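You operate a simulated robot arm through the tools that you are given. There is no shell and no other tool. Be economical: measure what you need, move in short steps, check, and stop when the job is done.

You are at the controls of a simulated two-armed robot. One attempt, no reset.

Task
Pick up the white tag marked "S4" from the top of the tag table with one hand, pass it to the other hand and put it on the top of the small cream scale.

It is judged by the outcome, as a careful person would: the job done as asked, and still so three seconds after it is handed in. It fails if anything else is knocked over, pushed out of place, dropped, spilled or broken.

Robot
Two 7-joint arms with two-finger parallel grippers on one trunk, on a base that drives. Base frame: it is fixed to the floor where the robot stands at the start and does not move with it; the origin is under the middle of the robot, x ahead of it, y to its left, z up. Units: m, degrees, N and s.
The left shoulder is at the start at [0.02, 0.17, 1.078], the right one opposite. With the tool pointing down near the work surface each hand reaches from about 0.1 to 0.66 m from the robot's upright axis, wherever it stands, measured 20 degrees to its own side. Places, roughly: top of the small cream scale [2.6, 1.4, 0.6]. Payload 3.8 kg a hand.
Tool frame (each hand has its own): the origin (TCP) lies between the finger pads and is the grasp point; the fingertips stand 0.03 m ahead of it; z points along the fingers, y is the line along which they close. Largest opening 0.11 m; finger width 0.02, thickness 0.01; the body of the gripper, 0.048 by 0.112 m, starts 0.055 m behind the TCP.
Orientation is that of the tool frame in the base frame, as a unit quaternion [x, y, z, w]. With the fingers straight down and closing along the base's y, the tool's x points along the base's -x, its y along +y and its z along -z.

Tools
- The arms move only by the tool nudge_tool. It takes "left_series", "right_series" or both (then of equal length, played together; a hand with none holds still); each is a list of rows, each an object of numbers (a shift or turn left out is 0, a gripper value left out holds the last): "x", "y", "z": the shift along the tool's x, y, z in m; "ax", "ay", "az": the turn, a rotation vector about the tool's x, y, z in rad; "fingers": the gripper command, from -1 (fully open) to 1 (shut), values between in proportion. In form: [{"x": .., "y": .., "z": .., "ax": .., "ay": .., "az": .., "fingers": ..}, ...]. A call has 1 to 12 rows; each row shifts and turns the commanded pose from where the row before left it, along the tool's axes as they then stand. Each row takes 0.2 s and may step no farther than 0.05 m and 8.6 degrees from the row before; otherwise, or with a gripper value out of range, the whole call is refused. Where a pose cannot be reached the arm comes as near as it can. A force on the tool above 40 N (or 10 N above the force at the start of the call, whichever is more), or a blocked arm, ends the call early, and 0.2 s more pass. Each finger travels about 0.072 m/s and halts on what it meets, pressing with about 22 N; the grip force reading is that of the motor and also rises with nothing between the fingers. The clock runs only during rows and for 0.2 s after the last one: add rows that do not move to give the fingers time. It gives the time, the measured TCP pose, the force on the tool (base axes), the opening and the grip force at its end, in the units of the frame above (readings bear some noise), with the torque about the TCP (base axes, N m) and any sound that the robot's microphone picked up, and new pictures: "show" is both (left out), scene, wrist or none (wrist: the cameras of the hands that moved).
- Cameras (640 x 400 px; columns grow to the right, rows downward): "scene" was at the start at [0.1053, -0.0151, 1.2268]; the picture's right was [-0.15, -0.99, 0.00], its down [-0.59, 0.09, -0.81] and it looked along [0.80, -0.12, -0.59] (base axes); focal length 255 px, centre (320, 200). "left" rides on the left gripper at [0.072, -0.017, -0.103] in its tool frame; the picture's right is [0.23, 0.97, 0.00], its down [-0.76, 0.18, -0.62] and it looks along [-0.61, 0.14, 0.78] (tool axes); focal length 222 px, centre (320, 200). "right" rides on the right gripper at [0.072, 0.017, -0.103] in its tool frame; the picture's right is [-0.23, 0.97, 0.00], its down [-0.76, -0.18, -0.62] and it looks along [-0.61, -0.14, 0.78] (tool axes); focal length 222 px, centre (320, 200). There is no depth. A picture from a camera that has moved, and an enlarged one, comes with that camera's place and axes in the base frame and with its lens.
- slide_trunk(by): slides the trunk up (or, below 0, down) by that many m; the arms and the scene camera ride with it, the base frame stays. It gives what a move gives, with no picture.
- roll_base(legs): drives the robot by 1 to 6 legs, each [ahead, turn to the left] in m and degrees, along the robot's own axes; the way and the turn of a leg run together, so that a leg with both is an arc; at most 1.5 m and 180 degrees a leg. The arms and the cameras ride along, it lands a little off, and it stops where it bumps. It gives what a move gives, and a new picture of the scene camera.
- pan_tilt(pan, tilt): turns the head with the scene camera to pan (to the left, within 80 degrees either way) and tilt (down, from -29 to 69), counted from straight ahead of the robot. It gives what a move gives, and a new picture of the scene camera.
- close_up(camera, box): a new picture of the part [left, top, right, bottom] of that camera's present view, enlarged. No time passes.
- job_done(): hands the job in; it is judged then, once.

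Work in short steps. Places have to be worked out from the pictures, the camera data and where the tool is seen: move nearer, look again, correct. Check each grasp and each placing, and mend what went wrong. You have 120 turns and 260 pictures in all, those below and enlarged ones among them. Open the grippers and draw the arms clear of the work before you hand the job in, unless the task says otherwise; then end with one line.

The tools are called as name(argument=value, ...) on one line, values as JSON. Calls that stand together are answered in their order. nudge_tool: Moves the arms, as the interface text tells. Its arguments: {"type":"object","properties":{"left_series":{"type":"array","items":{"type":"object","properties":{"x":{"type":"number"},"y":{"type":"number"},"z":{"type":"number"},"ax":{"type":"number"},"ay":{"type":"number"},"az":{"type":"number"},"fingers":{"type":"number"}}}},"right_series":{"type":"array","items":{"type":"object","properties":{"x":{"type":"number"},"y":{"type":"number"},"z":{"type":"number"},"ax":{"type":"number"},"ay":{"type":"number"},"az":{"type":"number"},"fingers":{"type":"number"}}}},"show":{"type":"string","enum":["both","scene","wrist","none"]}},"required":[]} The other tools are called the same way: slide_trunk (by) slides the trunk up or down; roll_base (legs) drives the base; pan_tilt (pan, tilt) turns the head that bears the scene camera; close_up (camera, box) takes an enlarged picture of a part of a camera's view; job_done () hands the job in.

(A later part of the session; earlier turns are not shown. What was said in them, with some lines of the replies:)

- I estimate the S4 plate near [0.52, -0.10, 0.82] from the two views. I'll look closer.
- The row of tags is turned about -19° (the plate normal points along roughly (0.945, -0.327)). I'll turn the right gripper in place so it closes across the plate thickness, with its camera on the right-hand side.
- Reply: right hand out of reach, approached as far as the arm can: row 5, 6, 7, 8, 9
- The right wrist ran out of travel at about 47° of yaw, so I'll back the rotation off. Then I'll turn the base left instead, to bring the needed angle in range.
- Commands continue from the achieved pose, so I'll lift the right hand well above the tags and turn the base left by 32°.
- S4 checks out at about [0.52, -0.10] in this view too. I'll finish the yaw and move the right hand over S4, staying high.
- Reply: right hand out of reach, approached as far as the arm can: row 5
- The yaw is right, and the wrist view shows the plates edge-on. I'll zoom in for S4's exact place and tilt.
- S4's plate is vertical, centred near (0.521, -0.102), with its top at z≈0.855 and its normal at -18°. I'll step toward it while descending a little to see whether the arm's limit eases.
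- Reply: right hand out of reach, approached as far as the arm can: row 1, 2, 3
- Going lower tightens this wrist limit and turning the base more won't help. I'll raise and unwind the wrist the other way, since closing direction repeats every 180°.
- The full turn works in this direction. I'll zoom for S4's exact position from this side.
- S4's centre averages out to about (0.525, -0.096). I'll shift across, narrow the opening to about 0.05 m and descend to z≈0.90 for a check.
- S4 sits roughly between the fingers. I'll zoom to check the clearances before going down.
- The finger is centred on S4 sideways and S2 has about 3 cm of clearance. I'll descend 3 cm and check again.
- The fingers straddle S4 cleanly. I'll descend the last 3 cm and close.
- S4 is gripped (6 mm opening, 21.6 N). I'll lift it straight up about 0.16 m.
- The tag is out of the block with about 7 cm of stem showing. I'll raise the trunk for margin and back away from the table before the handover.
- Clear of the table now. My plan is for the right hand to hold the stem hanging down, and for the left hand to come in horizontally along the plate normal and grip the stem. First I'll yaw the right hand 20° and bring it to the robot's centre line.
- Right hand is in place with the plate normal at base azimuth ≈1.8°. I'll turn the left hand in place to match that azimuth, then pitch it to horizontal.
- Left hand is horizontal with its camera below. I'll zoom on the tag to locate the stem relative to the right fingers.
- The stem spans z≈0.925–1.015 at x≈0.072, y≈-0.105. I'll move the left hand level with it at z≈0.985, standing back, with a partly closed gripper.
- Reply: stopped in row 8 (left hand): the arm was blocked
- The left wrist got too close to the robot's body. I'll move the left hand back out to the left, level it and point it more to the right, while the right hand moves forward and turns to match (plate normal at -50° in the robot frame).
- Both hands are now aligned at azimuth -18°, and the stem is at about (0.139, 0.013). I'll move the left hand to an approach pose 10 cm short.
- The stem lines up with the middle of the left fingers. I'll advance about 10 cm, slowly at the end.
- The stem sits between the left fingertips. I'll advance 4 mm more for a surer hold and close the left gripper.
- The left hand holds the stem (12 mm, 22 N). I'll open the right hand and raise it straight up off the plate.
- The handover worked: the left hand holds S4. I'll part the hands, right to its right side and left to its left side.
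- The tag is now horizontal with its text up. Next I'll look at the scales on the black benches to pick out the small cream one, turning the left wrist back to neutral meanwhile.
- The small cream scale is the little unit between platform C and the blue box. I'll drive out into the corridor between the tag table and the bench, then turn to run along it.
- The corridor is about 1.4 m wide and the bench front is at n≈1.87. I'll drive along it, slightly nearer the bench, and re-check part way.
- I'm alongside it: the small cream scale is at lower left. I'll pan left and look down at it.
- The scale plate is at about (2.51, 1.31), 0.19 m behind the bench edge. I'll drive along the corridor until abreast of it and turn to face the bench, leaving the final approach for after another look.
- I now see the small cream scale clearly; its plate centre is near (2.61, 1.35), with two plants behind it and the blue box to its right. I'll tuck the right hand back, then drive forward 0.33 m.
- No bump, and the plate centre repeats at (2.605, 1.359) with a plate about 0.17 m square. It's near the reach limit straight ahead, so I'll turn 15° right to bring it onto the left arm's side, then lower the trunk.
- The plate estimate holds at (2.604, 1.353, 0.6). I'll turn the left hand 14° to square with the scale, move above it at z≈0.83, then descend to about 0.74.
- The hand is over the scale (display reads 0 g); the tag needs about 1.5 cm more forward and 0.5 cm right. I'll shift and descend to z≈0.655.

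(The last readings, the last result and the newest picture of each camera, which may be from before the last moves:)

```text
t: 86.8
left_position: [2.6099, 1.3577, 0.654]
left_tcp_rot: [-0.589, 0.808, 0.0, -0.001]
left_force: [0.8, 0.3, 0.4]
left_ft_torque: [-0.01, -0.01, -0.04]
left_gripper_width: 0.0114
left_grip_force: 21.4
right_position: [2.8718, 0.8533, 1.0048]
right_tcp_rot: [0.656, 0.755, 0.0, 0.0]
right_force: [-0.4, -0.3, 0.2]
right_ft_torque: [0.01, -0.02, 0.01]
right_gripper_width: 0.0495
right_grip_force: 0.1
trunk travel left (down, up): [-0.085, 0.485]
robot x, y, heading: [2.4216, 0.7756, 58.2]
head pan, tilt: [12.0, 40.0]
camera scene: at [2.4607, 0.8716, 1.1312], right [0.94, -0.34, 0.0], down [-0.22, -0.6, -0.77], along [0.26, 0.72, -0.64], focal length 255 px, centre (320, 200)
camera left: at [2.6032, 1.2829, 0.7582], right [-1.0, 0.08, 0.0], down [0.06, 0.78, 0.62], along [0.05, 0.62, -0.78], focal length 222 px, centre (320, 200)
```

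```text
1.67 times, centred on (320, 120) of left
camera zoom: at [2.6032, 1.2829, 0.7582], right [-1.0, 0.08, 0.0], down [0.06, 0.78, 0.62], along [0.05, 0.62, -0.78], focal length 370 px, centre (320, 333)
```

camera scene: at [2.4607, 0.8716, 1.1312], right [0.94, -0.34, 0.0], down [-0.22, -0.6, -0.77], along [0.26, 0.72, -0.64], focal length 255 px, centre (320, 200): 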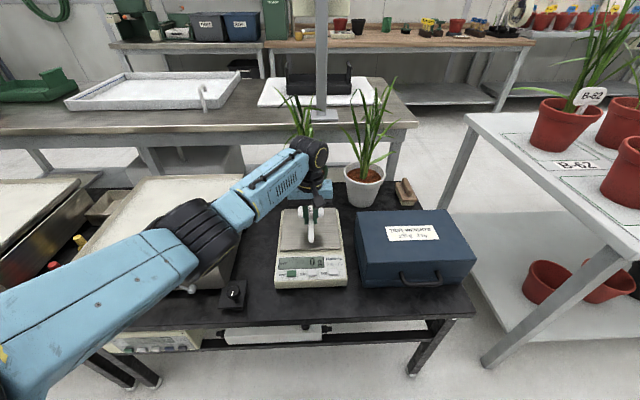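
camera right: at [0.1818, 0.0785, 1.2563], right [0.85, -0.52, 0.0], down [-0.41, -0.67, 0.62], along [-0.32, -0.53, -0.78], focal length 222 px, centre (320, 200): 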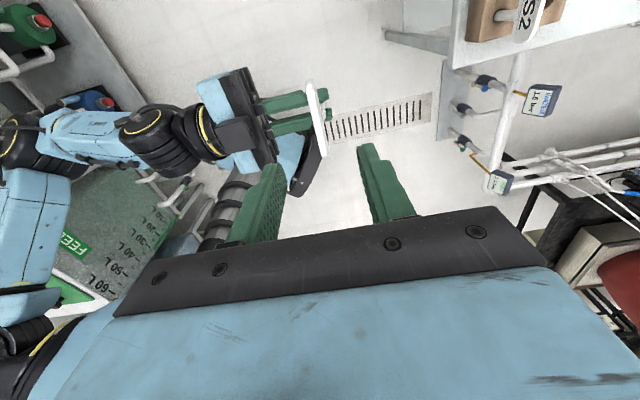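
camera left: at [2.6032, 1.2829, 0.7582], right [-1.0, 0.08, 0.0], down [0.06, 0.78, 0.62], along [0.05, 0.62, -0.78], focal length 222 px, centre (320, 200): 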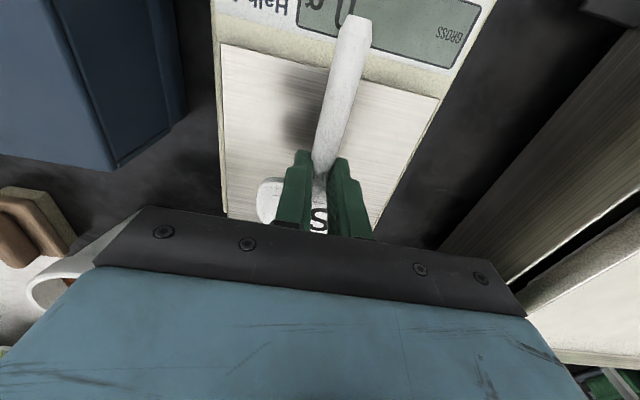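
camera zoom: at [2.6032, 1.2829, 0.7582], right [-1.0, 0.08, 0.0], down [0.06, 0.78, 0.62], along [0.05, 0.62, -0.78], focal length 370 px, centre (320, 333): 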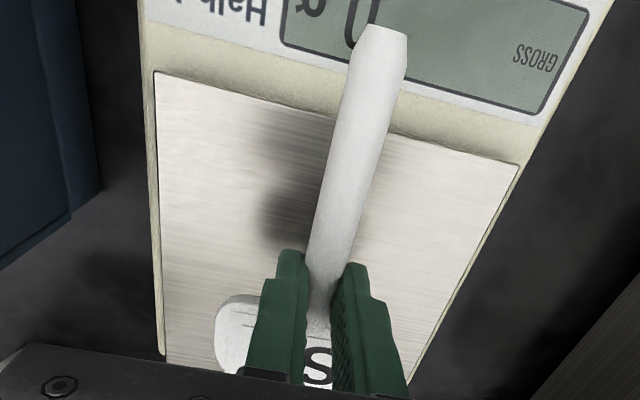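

The tag is over the plate; the stem tip would land close to the near edge, so I'll shift 7 mm forward and descend gently toward contact.

nudge_tool(left_series=[{"x": -0.007}, {"z": 0.01}, {"z": 0.005}, {"z": 0.003}, {}], show="none")

close_up(camera="scene", box=[260, 180, 360, 300])

```text
t: 88.0
left_position: [2.6131, 1.3638, 0.6357]
left_tcp_rot: [-0.589, 0.808, -0.001, -0.001]
left_force: [0.2, 0.6, -0.3]
left_ft_torque: [-0.03, 0.01, 0.03]
left_gripper_width: 0.0112
left_grip_force: 22.0
right_position: [2.8721, 0.8534, 1.0048]
right_tcp_rot: [0.656, 0.755, 0.001, -0.001]
right_force: [0.2, 0.4, -0.2]
right_ft_torque: [0.0, 0.0, -0.02]
right_gripper_width: 0.0497
right_grip_force: 0.0
trunk travel left (down, up): [-0.085, 0.485]
robot x, y, heading: [2.4217, 0.7758, 58.1]
head pan, tilt: [12.0, 40.0]
```

```text
3.33 times, centred on (310, 240) of scene
camera zoom: at [2.4607, 0.8716, 1.1312], right [0.94, -0.34, 0.0], down [-0.22, -0.6, -0.77], along [0.26, 0.72, -0.64], focal length 850 px, centre (353, 67)
```

zoom: 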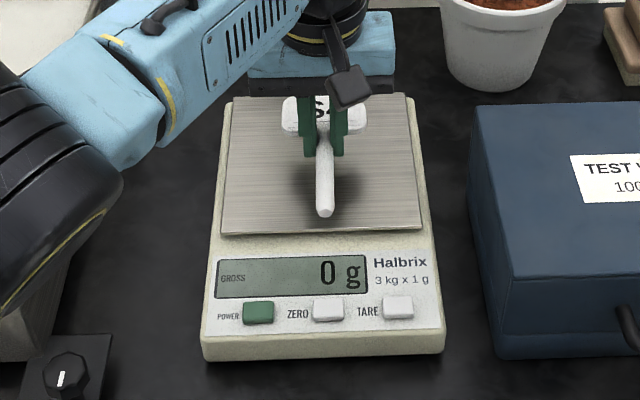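

There's no contact yet. I'll keep descending in 3 mm steps, watching force and the display.

nudge_tool(left_series=[{"z": 0.003}, {"z": 0.003}, {"z": 0.003}, {}], show="none")

close_up(camera="scene", box=[260, 180, 360, 300])

```text
t: 89.0
left_position: [2.6118, 1.3633, 0.6257]
left_tcp_rot: [-0.589, 0.808, 0.0, -0.001]
left_force: [-0.5, 0.4, -0.1]
left_ft_torque: [0.0, -0.01, -0.03]
left_gripper_width: 0.0112
left_grip_force: 22.3
right_position: [2.872, 0.8545, 1.0045]
right_tcp_rot: [0.656, 0.755, -0.001, -0.001]
right_force: [-0.6, 0.7, 0.5]
right_ft_torque: [0.01, 0.0, -0.01]
right_gripper_width: 0.0495
right_grip_force: 0.0
trunk travel left (down, up): [-0.085, 0.485]
robot x, y, heading: [2.4204, 0.7762, 58.2]
head pan, tilt: [12.0, 40.0]
```

```text
3.33 times, centred on (310, 240) of scene
camera zoom: at [2.4607, 0.8716, 1.1312], right [0.94, -0.34, 0.0], down [-0.22, -0.6, -0.77], along [0.26, 0.72, -0.64], focal length 850 px, centre (353, 67)
```

zoom: 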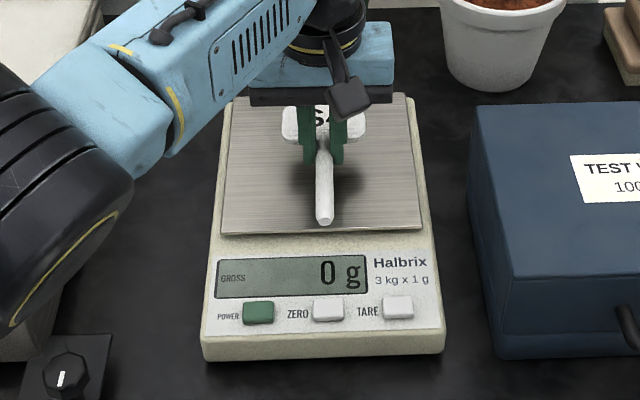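

Still free, with the plate a bit lower than given. I'll shift 8 mm further forward and continue down.

nudge_tool(left_series=[{"x": -0.008}, {"z": 0.003}, {"z": 0.003}, {"z": 0.002}, {}], show="wrist")

close_up(camera="scene", box=[260, 180, 360, 300])

```text
t: 90.2
left_position: [2.615, 1.3699, 0.6181]
left_tcp_rot: [-0.589, 0.808, 0.0, 0.0]
left_force: [0.1, 0.2, 0.6]
left_ft_torque: [0.02, -0.04, -0.01]
left_gripper_width: 0.011
left_grip_force: 22.1
right_position: [2.8714, 0.8533, 1.0051]
right_tcp_rot: [0.656, 0.755, 0.0, 0.0]
right_force: [-0.2, -1.1, 0.2]
right_ft_torque: [0.0, -0.02, 0.02]
right_gripper_width: 0.0494
right_grip_force: 0.0
trunk travel left (down, up): [-0.085, 0.485]
robot x, y, heading: [2.4238, 0.7749, 58.1]
head pan, tilt: [12.0, 40.0]
camera left: at [2.6081, 1.2963, 0.7223], right [-1.0, 0.08, 0.0], down [0.06, 0.78, 0.62], along [0.05, 0.62, -0.78], focal length 222 px, centre (320, 200)
```

left: 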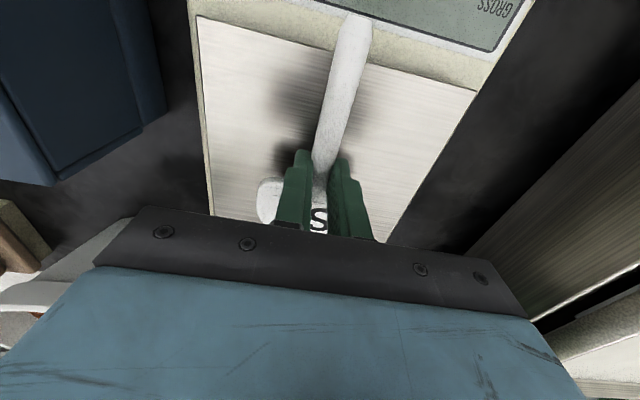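

```text
3.33 times, centred on (310, 240) of scene
camera zoom: at [2.4607, 0.8716, 1.1312], right [0.94, -0.34, 0.0], down [-0.22, -0.6, -0.77], along [0.26, 0.72, -0.64], focal length 850 px, centre (353, 67)
```

zoom: 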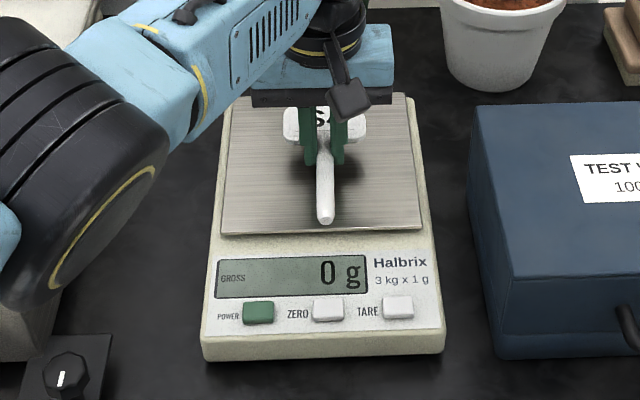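

Still free. I'll continue down in 2 mm steps.

nudge_tool(left_series=[{"z": 0.002}, {"z": 0.002}, {"z": 0.002}, {}], show="none")

close_up(camera="scene", box=[260, 180, 360, 300])

```text
t: 91.2
left_position: [2.6148, 1.3715, 0.6122]
left_tcp_rot: [-0.588, 0.809, -0.001, 0.0]
left_force: [-0.6, -0.1, -0.4]
left_ft_torque: [-0.02, 0.04, 0.02]
left_gripper_width: 0.0114
left_grip_force: 22.2
right_position: [2.8717, 0.8537, 1.0044]
right_tcp_rot: [0.656, 0.754, 0.0, 0.0]
right_force: [-0.2, -0.9, -0.7]
right_ft_torque: [0.0, 0.01, 0.03]
right_gripper_width: 0.0495
right_grip_force: 0.1
trunk travel left (down, up): [-0.085, 0.485]
robot x, y, heading: [2.4223, 0.778, 58.3]
head pan, tilt: [12.0, 40.0]
```

```text
3.33 times, centred on (310, 240) of scene
camera zoom: at [2.4607, 0.8716, 1.1312], right [0.94, -0.34, 0.0], down [-0.22, -0.6, -0.77], along [0.26, 0.72, -0.64], focal length 850 px, centre (353, 67)
```

zoom: 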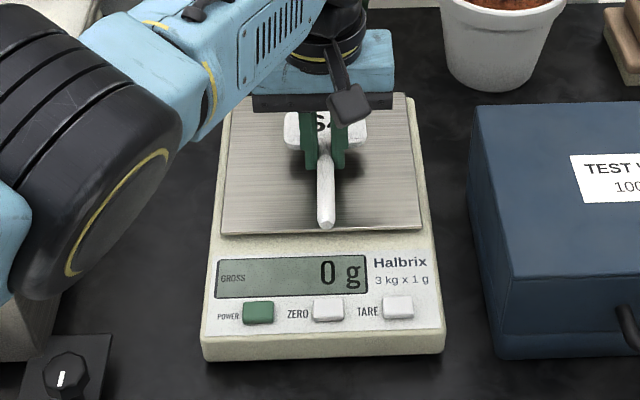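

The stem tip is level with the near edge, so I'll go 6 mm further forward and down another 6 mm.

nudge_tool(left_series=[{"x": -0.006}, {"z": 0.002}, {"z": 0.002}, {"z": 0.002}, {}], show="none")

close_up(camera="scene", box=[270, 190, 350, 270])

close_up(camera="left", box=[200, 0, 440, 240])

```text
t: 92.4
left_position: [2.6116, 1.3725, 0.6092]
left_tcp_rot: [-0.589, 0.808, 0.0, -0.001]
left_force: [0.1, -0.4, 0.3]
left_ft_torque: [-0.03, -0.01, 0.0]
left_gripper_width: 0.0112
left_grip_force: 22.0
left hand out of reach, approached as far as the arm can: row 1
right_position: [2.871, 0.8541, 1.0042]
right_tcp_rot: [0.656, 0.755, -0.001, 0.0]
right_force: [-0.3, -0.3, 0.1]
right_ft_torque: [0.01, -0.02, 0.02]
right_gripper_width: 0.0495
right_grip_force: 0.1
trunk travel left (down, up): [-0.085, 0.485]
robot x, y, heading: [2.4227, 0.774, 58.1]
head pan, tilt: [12.0, 40.0]
```

```text
5.00 times, centred on (310, 230) of scene
camera zoom: at [2.4607, 0.8716, 1.1312], right [0.94, -0.34, 0.0], down [-0.22, -0.6, -0.77], along [0.26, 0.72, -0.64], focal length 1276 px, centre (370, 50)
```

zoom: 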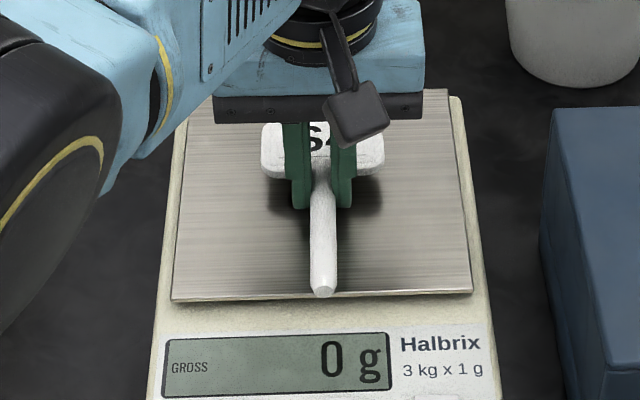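

```text
1.67 times, centred on (320, 120) of left
camera zoom: at [2.6057, 1.298, 0.7126], right [-1.0, 0.08, 0.0], down [0.06, 0.78, 0.62], along [0.05, 0.62, -0.78], focal length 370 px, centre (320, 333)
```

zoom: 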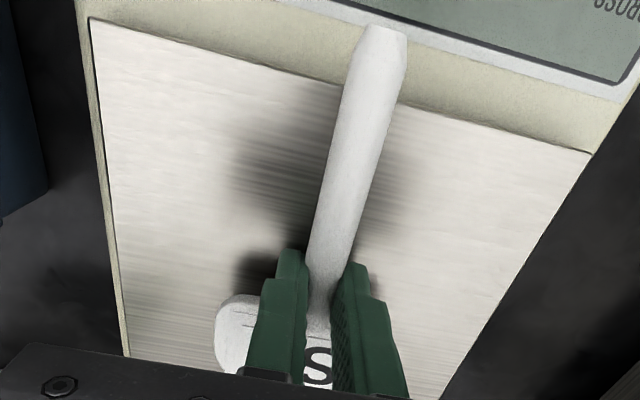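

The arm is at its reach limit here. I'll lift and retract the hand, turn the base another 10° right to bring the left shoulder closer, and come back.

nudge_tool(left_series=[{"z": -0.03}, {"z": -0.04}, {"z": -0.045}, {"z": -0.045}, {"x": 0.045, "z": -0.01}, {"x": 0.045}, {"x": 0.03}, {}], show="none")

roll_base(legs=[[0, -11]])

```text
t: 94.2
left_position: [2.5743, 1.2553, 0.7776]
left_tcp_rot: [-0.589, 0.808, 0.0, -0.002]
left_force: [-0.4, -0.2, 0.5]
left_ft_torque: [0.02, 0.0, 0.0]
left_gripper_width: 0.0113
left_grip_force: 21.8
right_position: [2.8723, 0.853, 1.0045]
right_tcp_rot: [0.656, 0.754, 0.0, -0.001]
right_force: [-0.5, -0.1, 0.0]
right_ft_torque: [0.01, 0.01, 0.0]
right_gripper_width: 0.0495
right_grip_force: 0.0
trunk travel left (down, up): [-0.085, 0.485]
robot x, y, heading: [2.4259, 0.7769, 58.3]
head pan, tilt: [12.0, 40.0]
```

```text
t: 95.3
left_position: [2.663, 1.219, 0.7772]
left_tcp_rot: [-0.51, 0.86, 0.0, 0.0]
left_force: [0.7, 0.0, 0.4]
left_ft_torque: [0.01, -0.02, 0.01]
left_gripper_width: 0.0109
left_grip_force: 21.7
right_position: [2.8789, 0.7673, 1.0045]
right_tcp_rot: [0.724, 0.69, 0.0, 0.0]
right_force: [0.0, 0.4, 0.1]
right_ft_torque: [0.01, 0.01, 0.0]
right_gripper_width: 0.0493
right_grip_force: 0.2
trunk travel left (down, up): [-0.085, 0.485]
robot x, y, heading: [2.423, 0.7728, 47.5]
head pan, tilt: [12.0, 40.0]
camera scene: at [2.4786, 0.862, 1.1312], right [0.86, -0.51, 0.0], down [-0.33, -0.55, -0.77], along [0.39, 0.66, -0.64], focal length 255 px, centre (320, 200)
```

scene: 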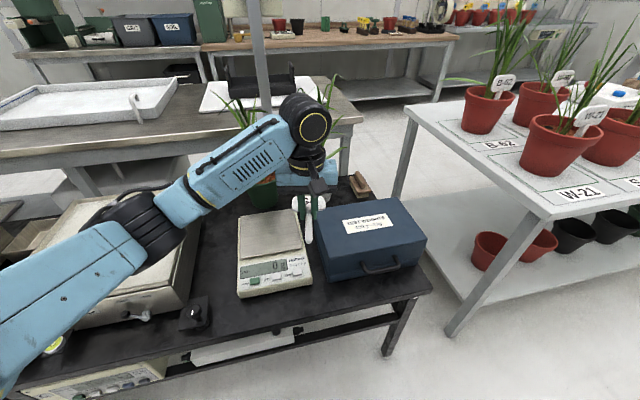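

Now I'll restore the yaw, move back over the plate slightly farther forward than before, (2.619, 1.384), and descend to z≈0.66.

nudge_tool(left_series=[{"az": -0.0975}, {"az": -0.0975}, {"x": -0.036, "y": 0.0229}, {"x": -0.036, "y": 0.0229}, {"x": -0.036, "y": 0.0229}, {"x": -0.036, "y": 0.0229}, {"z": 0.04}, {"z": 0.04}, {"z": 0.035}, {}], show="scene")

close_up(camera="scene", box=[210, 180, 330, 310])

```text
t: 97.5
left_position: [2.62, 1.3804, 0.6588]
left_tcp_rot: [-0.591, 0.807, -0.001, -0.001]
left_force: [0.2, 0.6, -0.2]
left_ft_torque: [0.02, -0.02, -0.01]
left_gripper_width: 0.0114
left_grip_force: 21.6
right_position: [2.8787, 0.7672, 1.0054]
right_tcp_rot: [0.725, 0.689, 0.0, 0.001]
right_force: [0.9, -0.7, 0.9]
right_ft_torque: [0.0, 0.02, 0.01]
right_gripper_width: 0.0494
right_grip_force: 0.0
trunk travel left (down, up): [-0.085, 0.485]
robot x, y, heading: [2.4204, 0.776, 47.3]
head pan, tilt: [12.0, 40.0]
camera scene: at [2.4784, 0.8624, 1.1312], right [0.86, -0.51, 0.0], down [-0.33, -0.55, -0.77], along [0.39, 0.66, -0.64], focal length 255 px, centre (320, 200)
```

scene: 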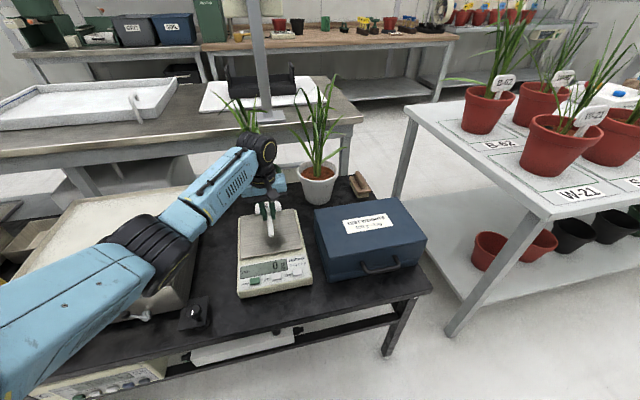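

```text
3.08 times, centred on (270, 245) of scene
camera zoom: at [2.4784, 0.8624, 1.1312], right [0.86, -0.51, 0.0], down [-0.33, -0.55, -0.77], along [0.39, 0.66, -0.64], focal length 785 px, centre (474, 62)
```

zoom: 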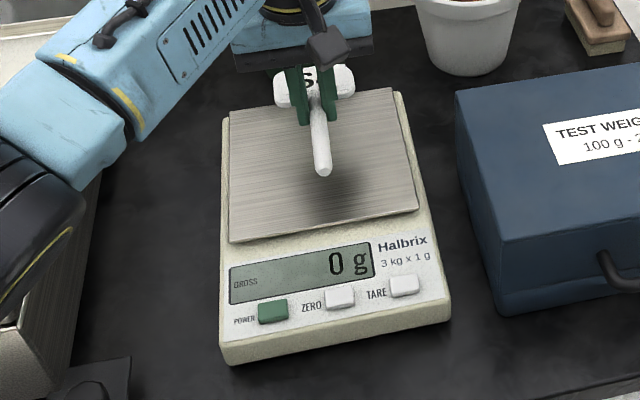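

No reach warning this time. I'll descend to z≈0.608, then check.

nudge_tool(left_series=[{"z": 0.02}, {"z": 0.02}, {"z": 0.006}, {"z": 0.004}, {}], show="none")

close_up(camera="scene", box=[225, 190, 325, 290])

```text
t: 98.8
left_position: [2.6184, 1.3841, 0.612]
left_tcp_rot: [-0.591, 0.806, 0.0, -0.001]
left_force: [0.3, 0.4, 0.4]
left_ft_torque: [-0.01, 0.0, 0.02]
left_gripper_width: 0.0113
left_grip_force: 22.3
right_position: [2.878, 0.7688, 1.0057]
right_tcp_rot: [0.725, 0.689, 0.0, 0.0]
right_force: [0.0, 0.0, 0.4]
right_ft_torque: [-0.02, 0.01, 0.0]
right_gripper_width: 0.0496
right_grip_force: 0.0
trunk travel left (down, up): [-0.085, 0.485]
robot x, y, heading: [2.4223, 0.7762, 47.4]
head pan, tilt: [12.0, 40.0]
```

```text
4.00 times, centred on (275, 240) of scene
camera zoom: at [2.4784, 0.8624, 1.1312], right [0.86, -0.51, 0.0], down [-0.33, -0.55, -0.77], along [0.39, 0.66, -0.64], focal length 1021 px, centre (500, 40)
```

zoom: 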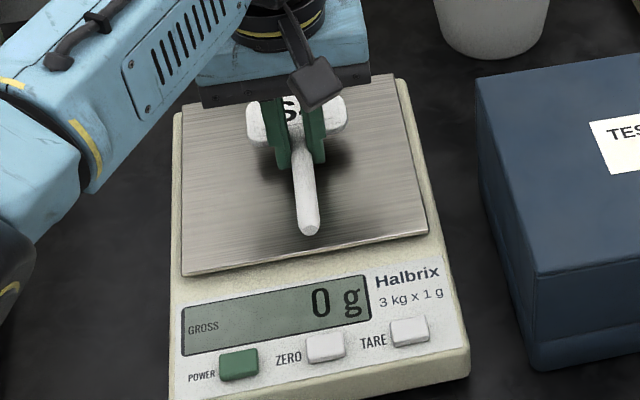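

Well inside the plate now. I'll keep lowering in small steps until contact.

nudge_tool(left_series=[{"z": 0.003}, {"z": 0.003}, {"z": 0.002}, {"z": 0.002}, {}], show="none")

close_up(camera="scene", box=[225, 190, 325, 290])

```text
t: 100.0
left_position: [2.6174, 1.3828, 0.6014]
left_tcp_rot: [-0.591, 0.807, -0.001, -0.001]
left_force: [-0.2, -0.9, 0.0]
left_ft_torque: [-0.01, 0.02, 0.0]
left_gripper_width: 0.011
left_grip_force: 22.5
right_position: [2.8784, 0.7668, 1.0044]
right_tcp_rot: [0.725, 0.689, 0.001, -0.001]
right_force: [0.1, 0.6, 0.1]
right_ft_torque: [0.0, 0.01, 0.02]
right_gripper_width: 0.0495
right_grip_force: 0.0
trunk travel left (down, up): [-0.085, 0.485]
robot x, y, heading: [2.4225, 0.7718, 47.5]
head pan, tilt: [12.0, 40.0]
```

```text
4.00 times, centred on (275, 240) of scene
camera zoom: at [2.4784, 0.8624, 1.1312], right [0.86, -0.51, 0.0], down [-0.33, -0.55, -0.77], along [0.39, 0.66, -0.64], focal length 1021 px, centre (500, 40)
```

zoom: 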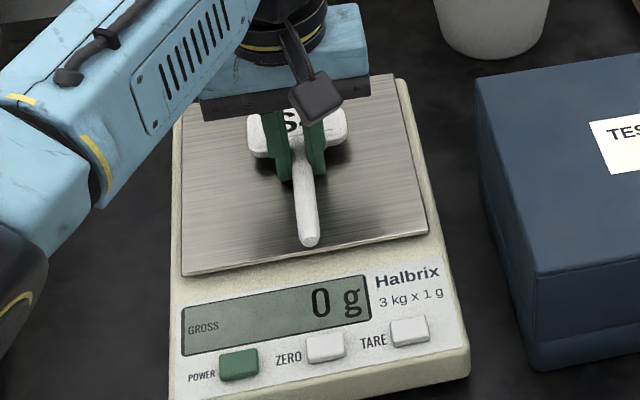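

Still above it. Continuing down.

nudge_tool(left_series=[{"z": 0.002}, {"z": 0.002}, {"z": 0.002}, {"z": 0.002}, {}], show="wrist")

close_up(camera="scene", box=[225, 190, 325, 290])

```text
t: 101.2
left_position: [2.6179, 1.3825, 0.5978]
left_tcp_rot: [-0.591, 0.806, 0.001, 0.001]
left_force: [-12.7, -8.2, 36.0]
left_ft_torque: [-0.52, 0.51, -0.16]
left_gripper_width: 0.0112
left_grip_force: 22.3
right_position: [2.8769, 0.7644, 1.0055]
right_tcp_rot: [0.724, 0.69, 0.002, -0.001]
right_force: [0.1, 0.3, -0.1]
right_ft_torque: [0.01, 0.0, -0.01]
right_gripper_width: 0.0495
right_grip_force: 0.0
trunk travel left (down, up): [-0.085, 0.485]
robot x, y, heading: [2.4193, 0.7727, 47.1]
head pan, tilt: [12.0, 40.0]
camera left: at [2.611, 1.3082, 0.7018], right [-1.0, 0.08, 0.0], down [0.06, 0.78, 0.63], along [0.05, 0.62, -0.78], focal length 222 px, centre (320, 200)
```

left: 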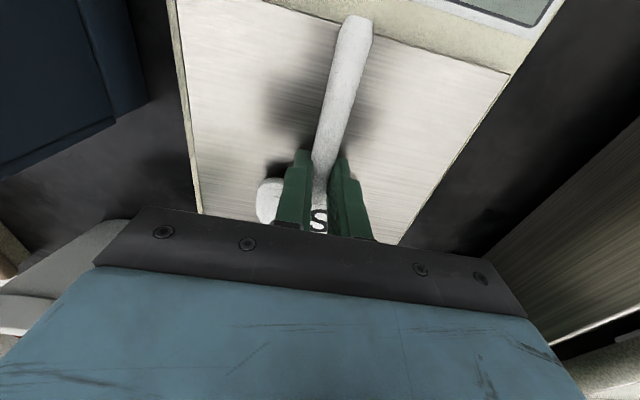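

```text
4.00 times, centred on (275, 240) of scene
camera zoom: at [2.4767, 0.8591, 1.1318], right [0.86, -0.51, 0.0], down [-0.33, -0.55, -0.77], along [0.39, 0.66, -0.64], focal length 1021 px, centre (500, 40)
```

zoom: 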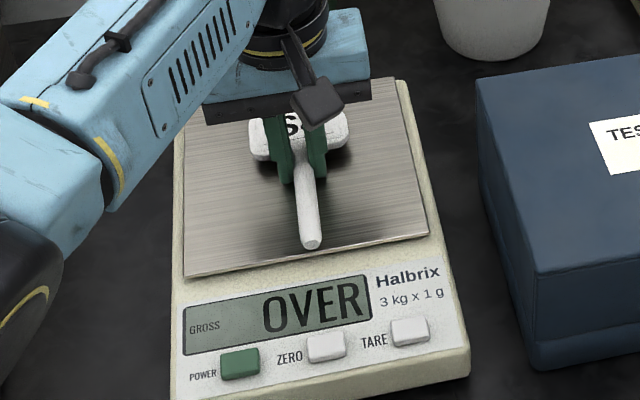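

The fingertips touch at TCP z≈0.598 and the display shows OVER, so I'll back up 5 mm at once.

nudge_tool(left_series=[{"z": -0.005}, {}], show="none")

close_up(camera="scene", box=[225, 190, 325, 290])

```text
t: 101.8
left_position: [2.6181, 1.3826, 0.5999]
left_tcp_rot: [-0.591, 0.807, 0.001, 0.001]
left_force: [-4.2, 2.0, 16.5]
left_ft_torque: [0.06, 0.13, -0.02]
left_gripper_width: 0.0113
left_grip_force: 21.7
right_position: [2.878, 0.7669, 1.0041]
right_tcp_rot: [0.724, 0.689, 0.0, 0.001]
right_force: [0.5, 0.5, 0.3]
right_ft_torque: [0.01, 0.02, 0.03]
right_gripper_width: 0.0496
right_grip_force: 0.0
trunk travel left (down, up): [-0.085, 0.485]
robot x, y, heading: [2.4206, 0.7731, 47.6]
head pan, tilt: [12.0, 40.0]
```

```text
4.00 times, centred on (275, 240) of scene
camera zoom: at [2.4778, 0.8613, 1.1313], right [0.86, -0.51, 0.0], down [-0.33, -0.55, -0.77], along [0.39, 0.66, -0.64], focal length 1021 px, centre (500, 40)
```

zoom: 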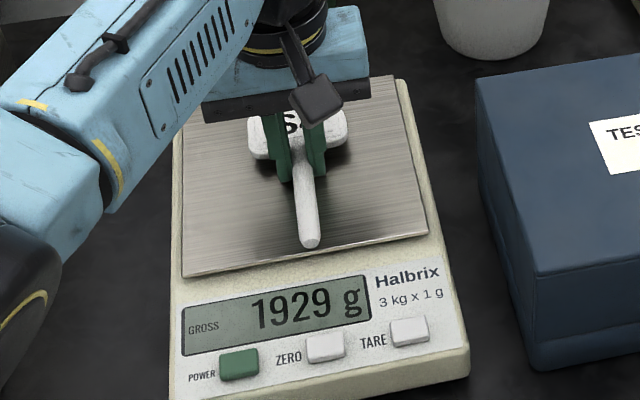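

A residual 16 N remains, so I'll lift 3 mm to just clear, then open slightly so the tag settles a few millimetres while guided between the fingers.

nudge_tool(left_series=[{"z": -0.003}, {}, {"fingers": 0.7}, {}, {"fingers": 0.5}, {}], show="wrist")

close_up(camera="scene", box=[225, 190, 325, 290])

```text
t: 103.2
left_position: [2.6189, 1.3829, 0.6019]
left_tcp_rot: [-0.591, 0.807, 0.0, -0.001]
left_force: [0.1, 0.5, 0.7]
left_ft_torque: [0.01, 0.02, 0.0]
left_gripper_width: 0.0276
left_grip_force: 0.1
right_position: [2.8789, 0.7663, 1.0059]
right_tcp_rot: [0.725, 0.689, 0.0, 0.0]
right_force: [0.7, 0.6, 0.9]
right_ft_torque: [-0.01, 0.0, 0.02]
right_gripper_width: 0.0498
right_grip_force: 0.0
trunk travel left (down, up): [-0.085, 0.485]
robot x, y, heading: [2.4235, 0.78, 47.4]
head pan, tilt: [12.0, 40.0]
camera left: at [2.6117, 1.3083, 0.7056], right [-1.0, 0.08, 0.0], down [0.06, 0.78, 0.62], along [0.05, 0.62, -0.78], focal length 222 px, centre (320, 200)
```

left: 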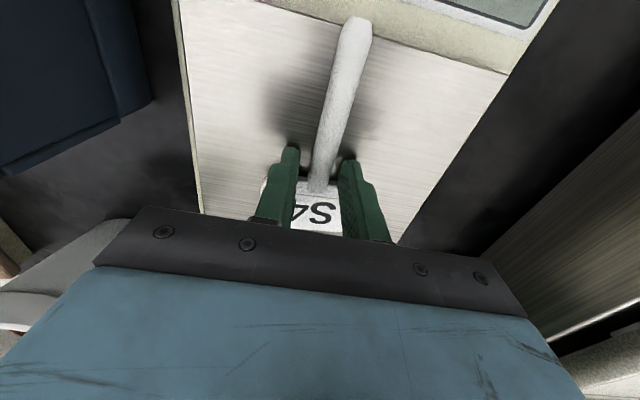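

```text
4.00 times, centred on (275, 240) of scene
camera zoom: at [2.4784, 0.8623, 1.1312], right [0.86, -0.51, 0.0], down [-0.33, -0.55, -0.77], along [0.39, 0.66, -0.64], focal length 1021 px, centre (500, 40)
```

zoom: 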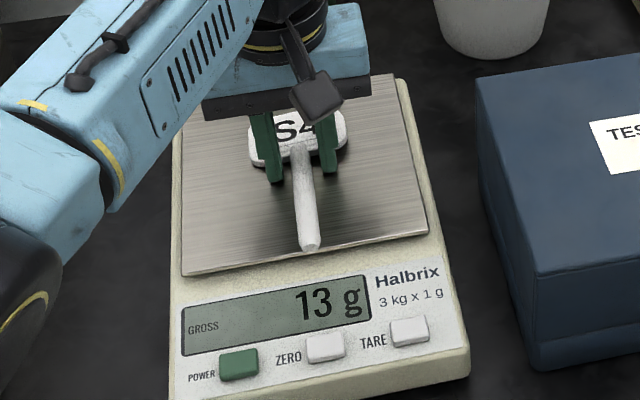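

The tag rests on the scale, which reads 13 g. I'll open a little more and raise the hand straight up.

nudge_tool(left_series=[{"fingers": 0.3}, {}, {"z": -0.01}, {"z": -0.02}, {"z": -0.04}, {"z": -0.045}, {"z": -0.045}, {}], show="scene")

close_up(camera="scene", box=[225, 190, 325, 290])

```text
t: 105.0
left_position: [2.6144, 1.3885, 0.7594]
left_tcp_rot: [-0.591, 0.807, -0.001, -0.001]
left_force: [-0.3, 0.7, 0.1]
left_ft_torque: [-0.01, 0.0, 0.0]
left_gripper_width: 0.0387
left_grip_force: 0.0
right_position: [2.8799, 0.7682, 1.0057]
right_tcp_rot: [0.725, 0.689, 0.0, 0.0]
right_force: [0.3, -0.7, 0.0]
right_ft_torque: [0.02, 0.02, 0.0]
right_gripper_width: 0.0495
right_grip_force: 0.0
trunk travel left (down, up): [-0.085, 0.485]
robot x, y, heading: [2.4284, 0.7732, 47.3]
head pan, tilt: [12.0, 40.0]
camera scene: at [2.4786, 0.8622, 1.1312], right [0.86, -0.51, 0.0], down [-0.33, -0.55, -0.77], along [0.39, 0.66, -0.64], focal length 255 px, centre (320, 200)
```

scene: 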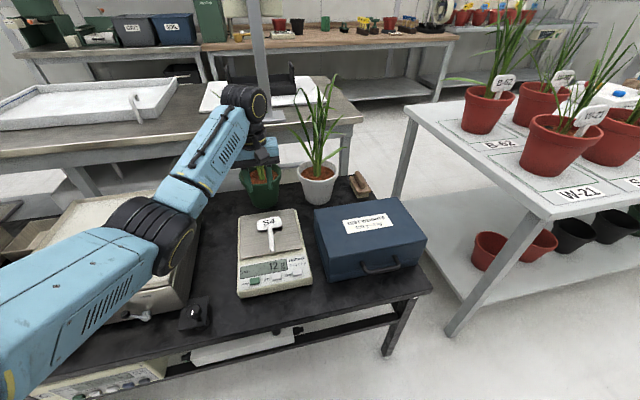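

```text
4.00 times, centred on (275, 240) of scene
camera zoom: at [2.4786, 0.8622, 1.1312], right [0.86, -0.51, 0.0], down [-0.33, -0.55, -0.77], along [0.39, 0.66, -0.64], focal length 1021 px, centre (500, 40)
```

zoom: 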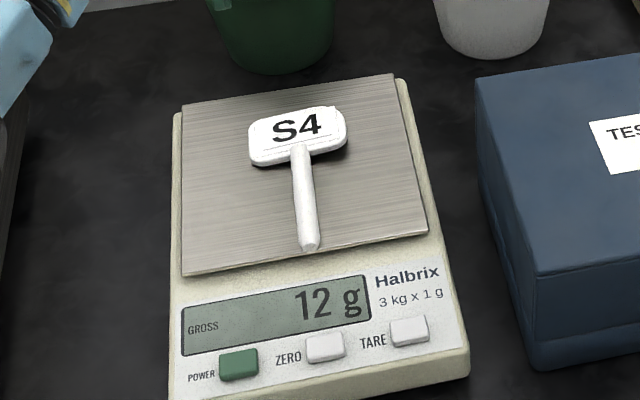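

S4 lies face up fully on the plate, reading 12 g. I'll raise the left hand, draw it back toward the robot and open both grippers.

nudge_tool(left_series=[{"z": -0.045}, {"z": -0.045}, {"x": 0.045}, {"x": 0.045}, {"x": 0.045, "fingers": -1}, {"x": 0.03}, {}, {}], right_series=[{"fingers": -1}, {}, {}, {}, {}, {}, {}, {}], show="scene")

roll_base(legs=[[-0.2, 0]])

pan_tilt(pan=20, tilt=35)

```text
t: 106.8
left_position: [2.5696, 1.2254, 0.8503]
left_tcp_rot: [-0.592, 0.806, -0.001, 0.0]
left_force: [-0.3, -0.7, -0.1]
left_ft_torque: [0.0, 0.01, 0.0]
left_gripper_width: 0.1102
left_grip_force: 0.0
right_position: [2.877, 0.7687, 1.005]
right_tcp_rot: [0.724, 0.689, 0.0, 0.001]
right_force: [0.7, 0.4, -0.1]
right_ft_torque: [0.01, -0.02, 0.02]
right_gripper_width: 0.1101
right_grip_force: 0.1
trunk travel left (down, up): [-0.085, 0.485]
robot x, y, heading: [2.4235, 0.7735, 47.5]
head pan, tilt: [12.0, 40.0]
camera scene: at [2.4784, 0.8624, 1.1312], right [0.86, -0.51, 0.0], down [-0.33, -0.55, -0.77], along [0.39, 0.66, -0.64], focal length 255 px, centre (320, 200)
```

scene: 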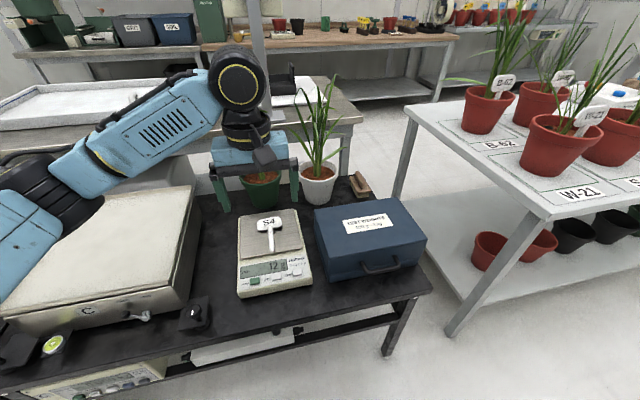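

```text
t: 108.3
left_position: [2.4325, 1.077, 0.851]
left_tcp_rot: [-0.592, 0.806, 0.0, 0.0]
left_force: [-0.9, -0.7, 0.1]
left_ft_torque: [0.0, -0.03, 0.01]
left_gripper_width: 0.11
left_grip_force: 0.1
right_position: [2.7417, 0.6206, 1.005]
right_tcp_rot: [0.724, 0.69, 0.001, -0.001]
right_force: [-0.1, -0.4, 0.4]
right_ft_torque: [-0.01, -0.01, -0.01]
right_gripper_width: 0.1101
right_grip_force: 0.0
trunk travel left (down, up): [-0.085, 0.485]
robot x, y, heading: [2.2861, 0.6286, 47.3]
head pan, tilt: [12.0, 40.0]
camera scene: at [2.3424, 0.7146, 1.1313], right [0.86, -0.51, 0.0], down [-0.33, -0.55, -0.77], along [0.39, 0.66, -0.64], focal length 255 px, centre (320, 200)
```

scene: 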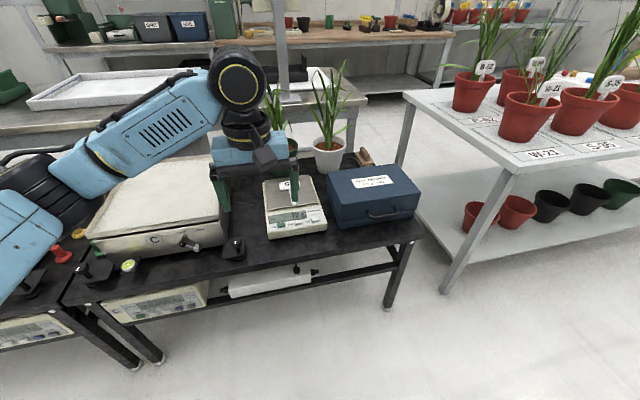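

```text
t: 109.0
left_position: [2.4325, 1.0771, 0.8496]
left_tcp_rot: [-0.592, 0.806, -0.001, -0.002]
left_force: [0.5, 0.6, -1.0]
left_ft_torque: [0.03, 0.04, -0.03]
left_gripper_width: 0.1099
left_grip_force: 0.0
right_position: [2.7432, 0.6218, 1.0053]
right_tcp_rot: [0.724, 0.69, 0.0, 0.0]
right_force: [-0.4, 0.6, 0.3]
right_ft_torque: [-0.02, -0.02, -0.05]
right_gripper_width: 0.1098
right_grip_force: 0.0
trunk travel left (down, up): [-0.085, 0.485]
robot x, y, heading: [2.2848, 0.6316, 47.6]
head pan, tilt: [20.0, 35.0]
camera scene: at [2.3333, 0.723, 1.1388], right [0.92, -0.38, 0.0], down [-0.22, -0.53, -0.82], along [0.31, 0.76, -0.57], focal length 255 px, centre (320, 200)
```

scene: 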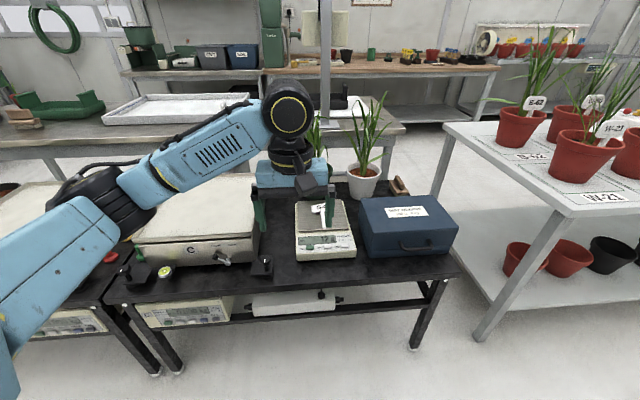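

The tag lies still on the scale, nothing else was disturbed, both grippers are open and the arms are clear. Handing in.

job_done()

```text
The job is handed in.
```

The S4 tag was picked up with the right hand, passed to the left, and now lies face up on the small cream scale, which reads 12 g. I briefly overloaded the scale with the fingertips while lowering the tag (display showed OVER), but it read normally afterwards.
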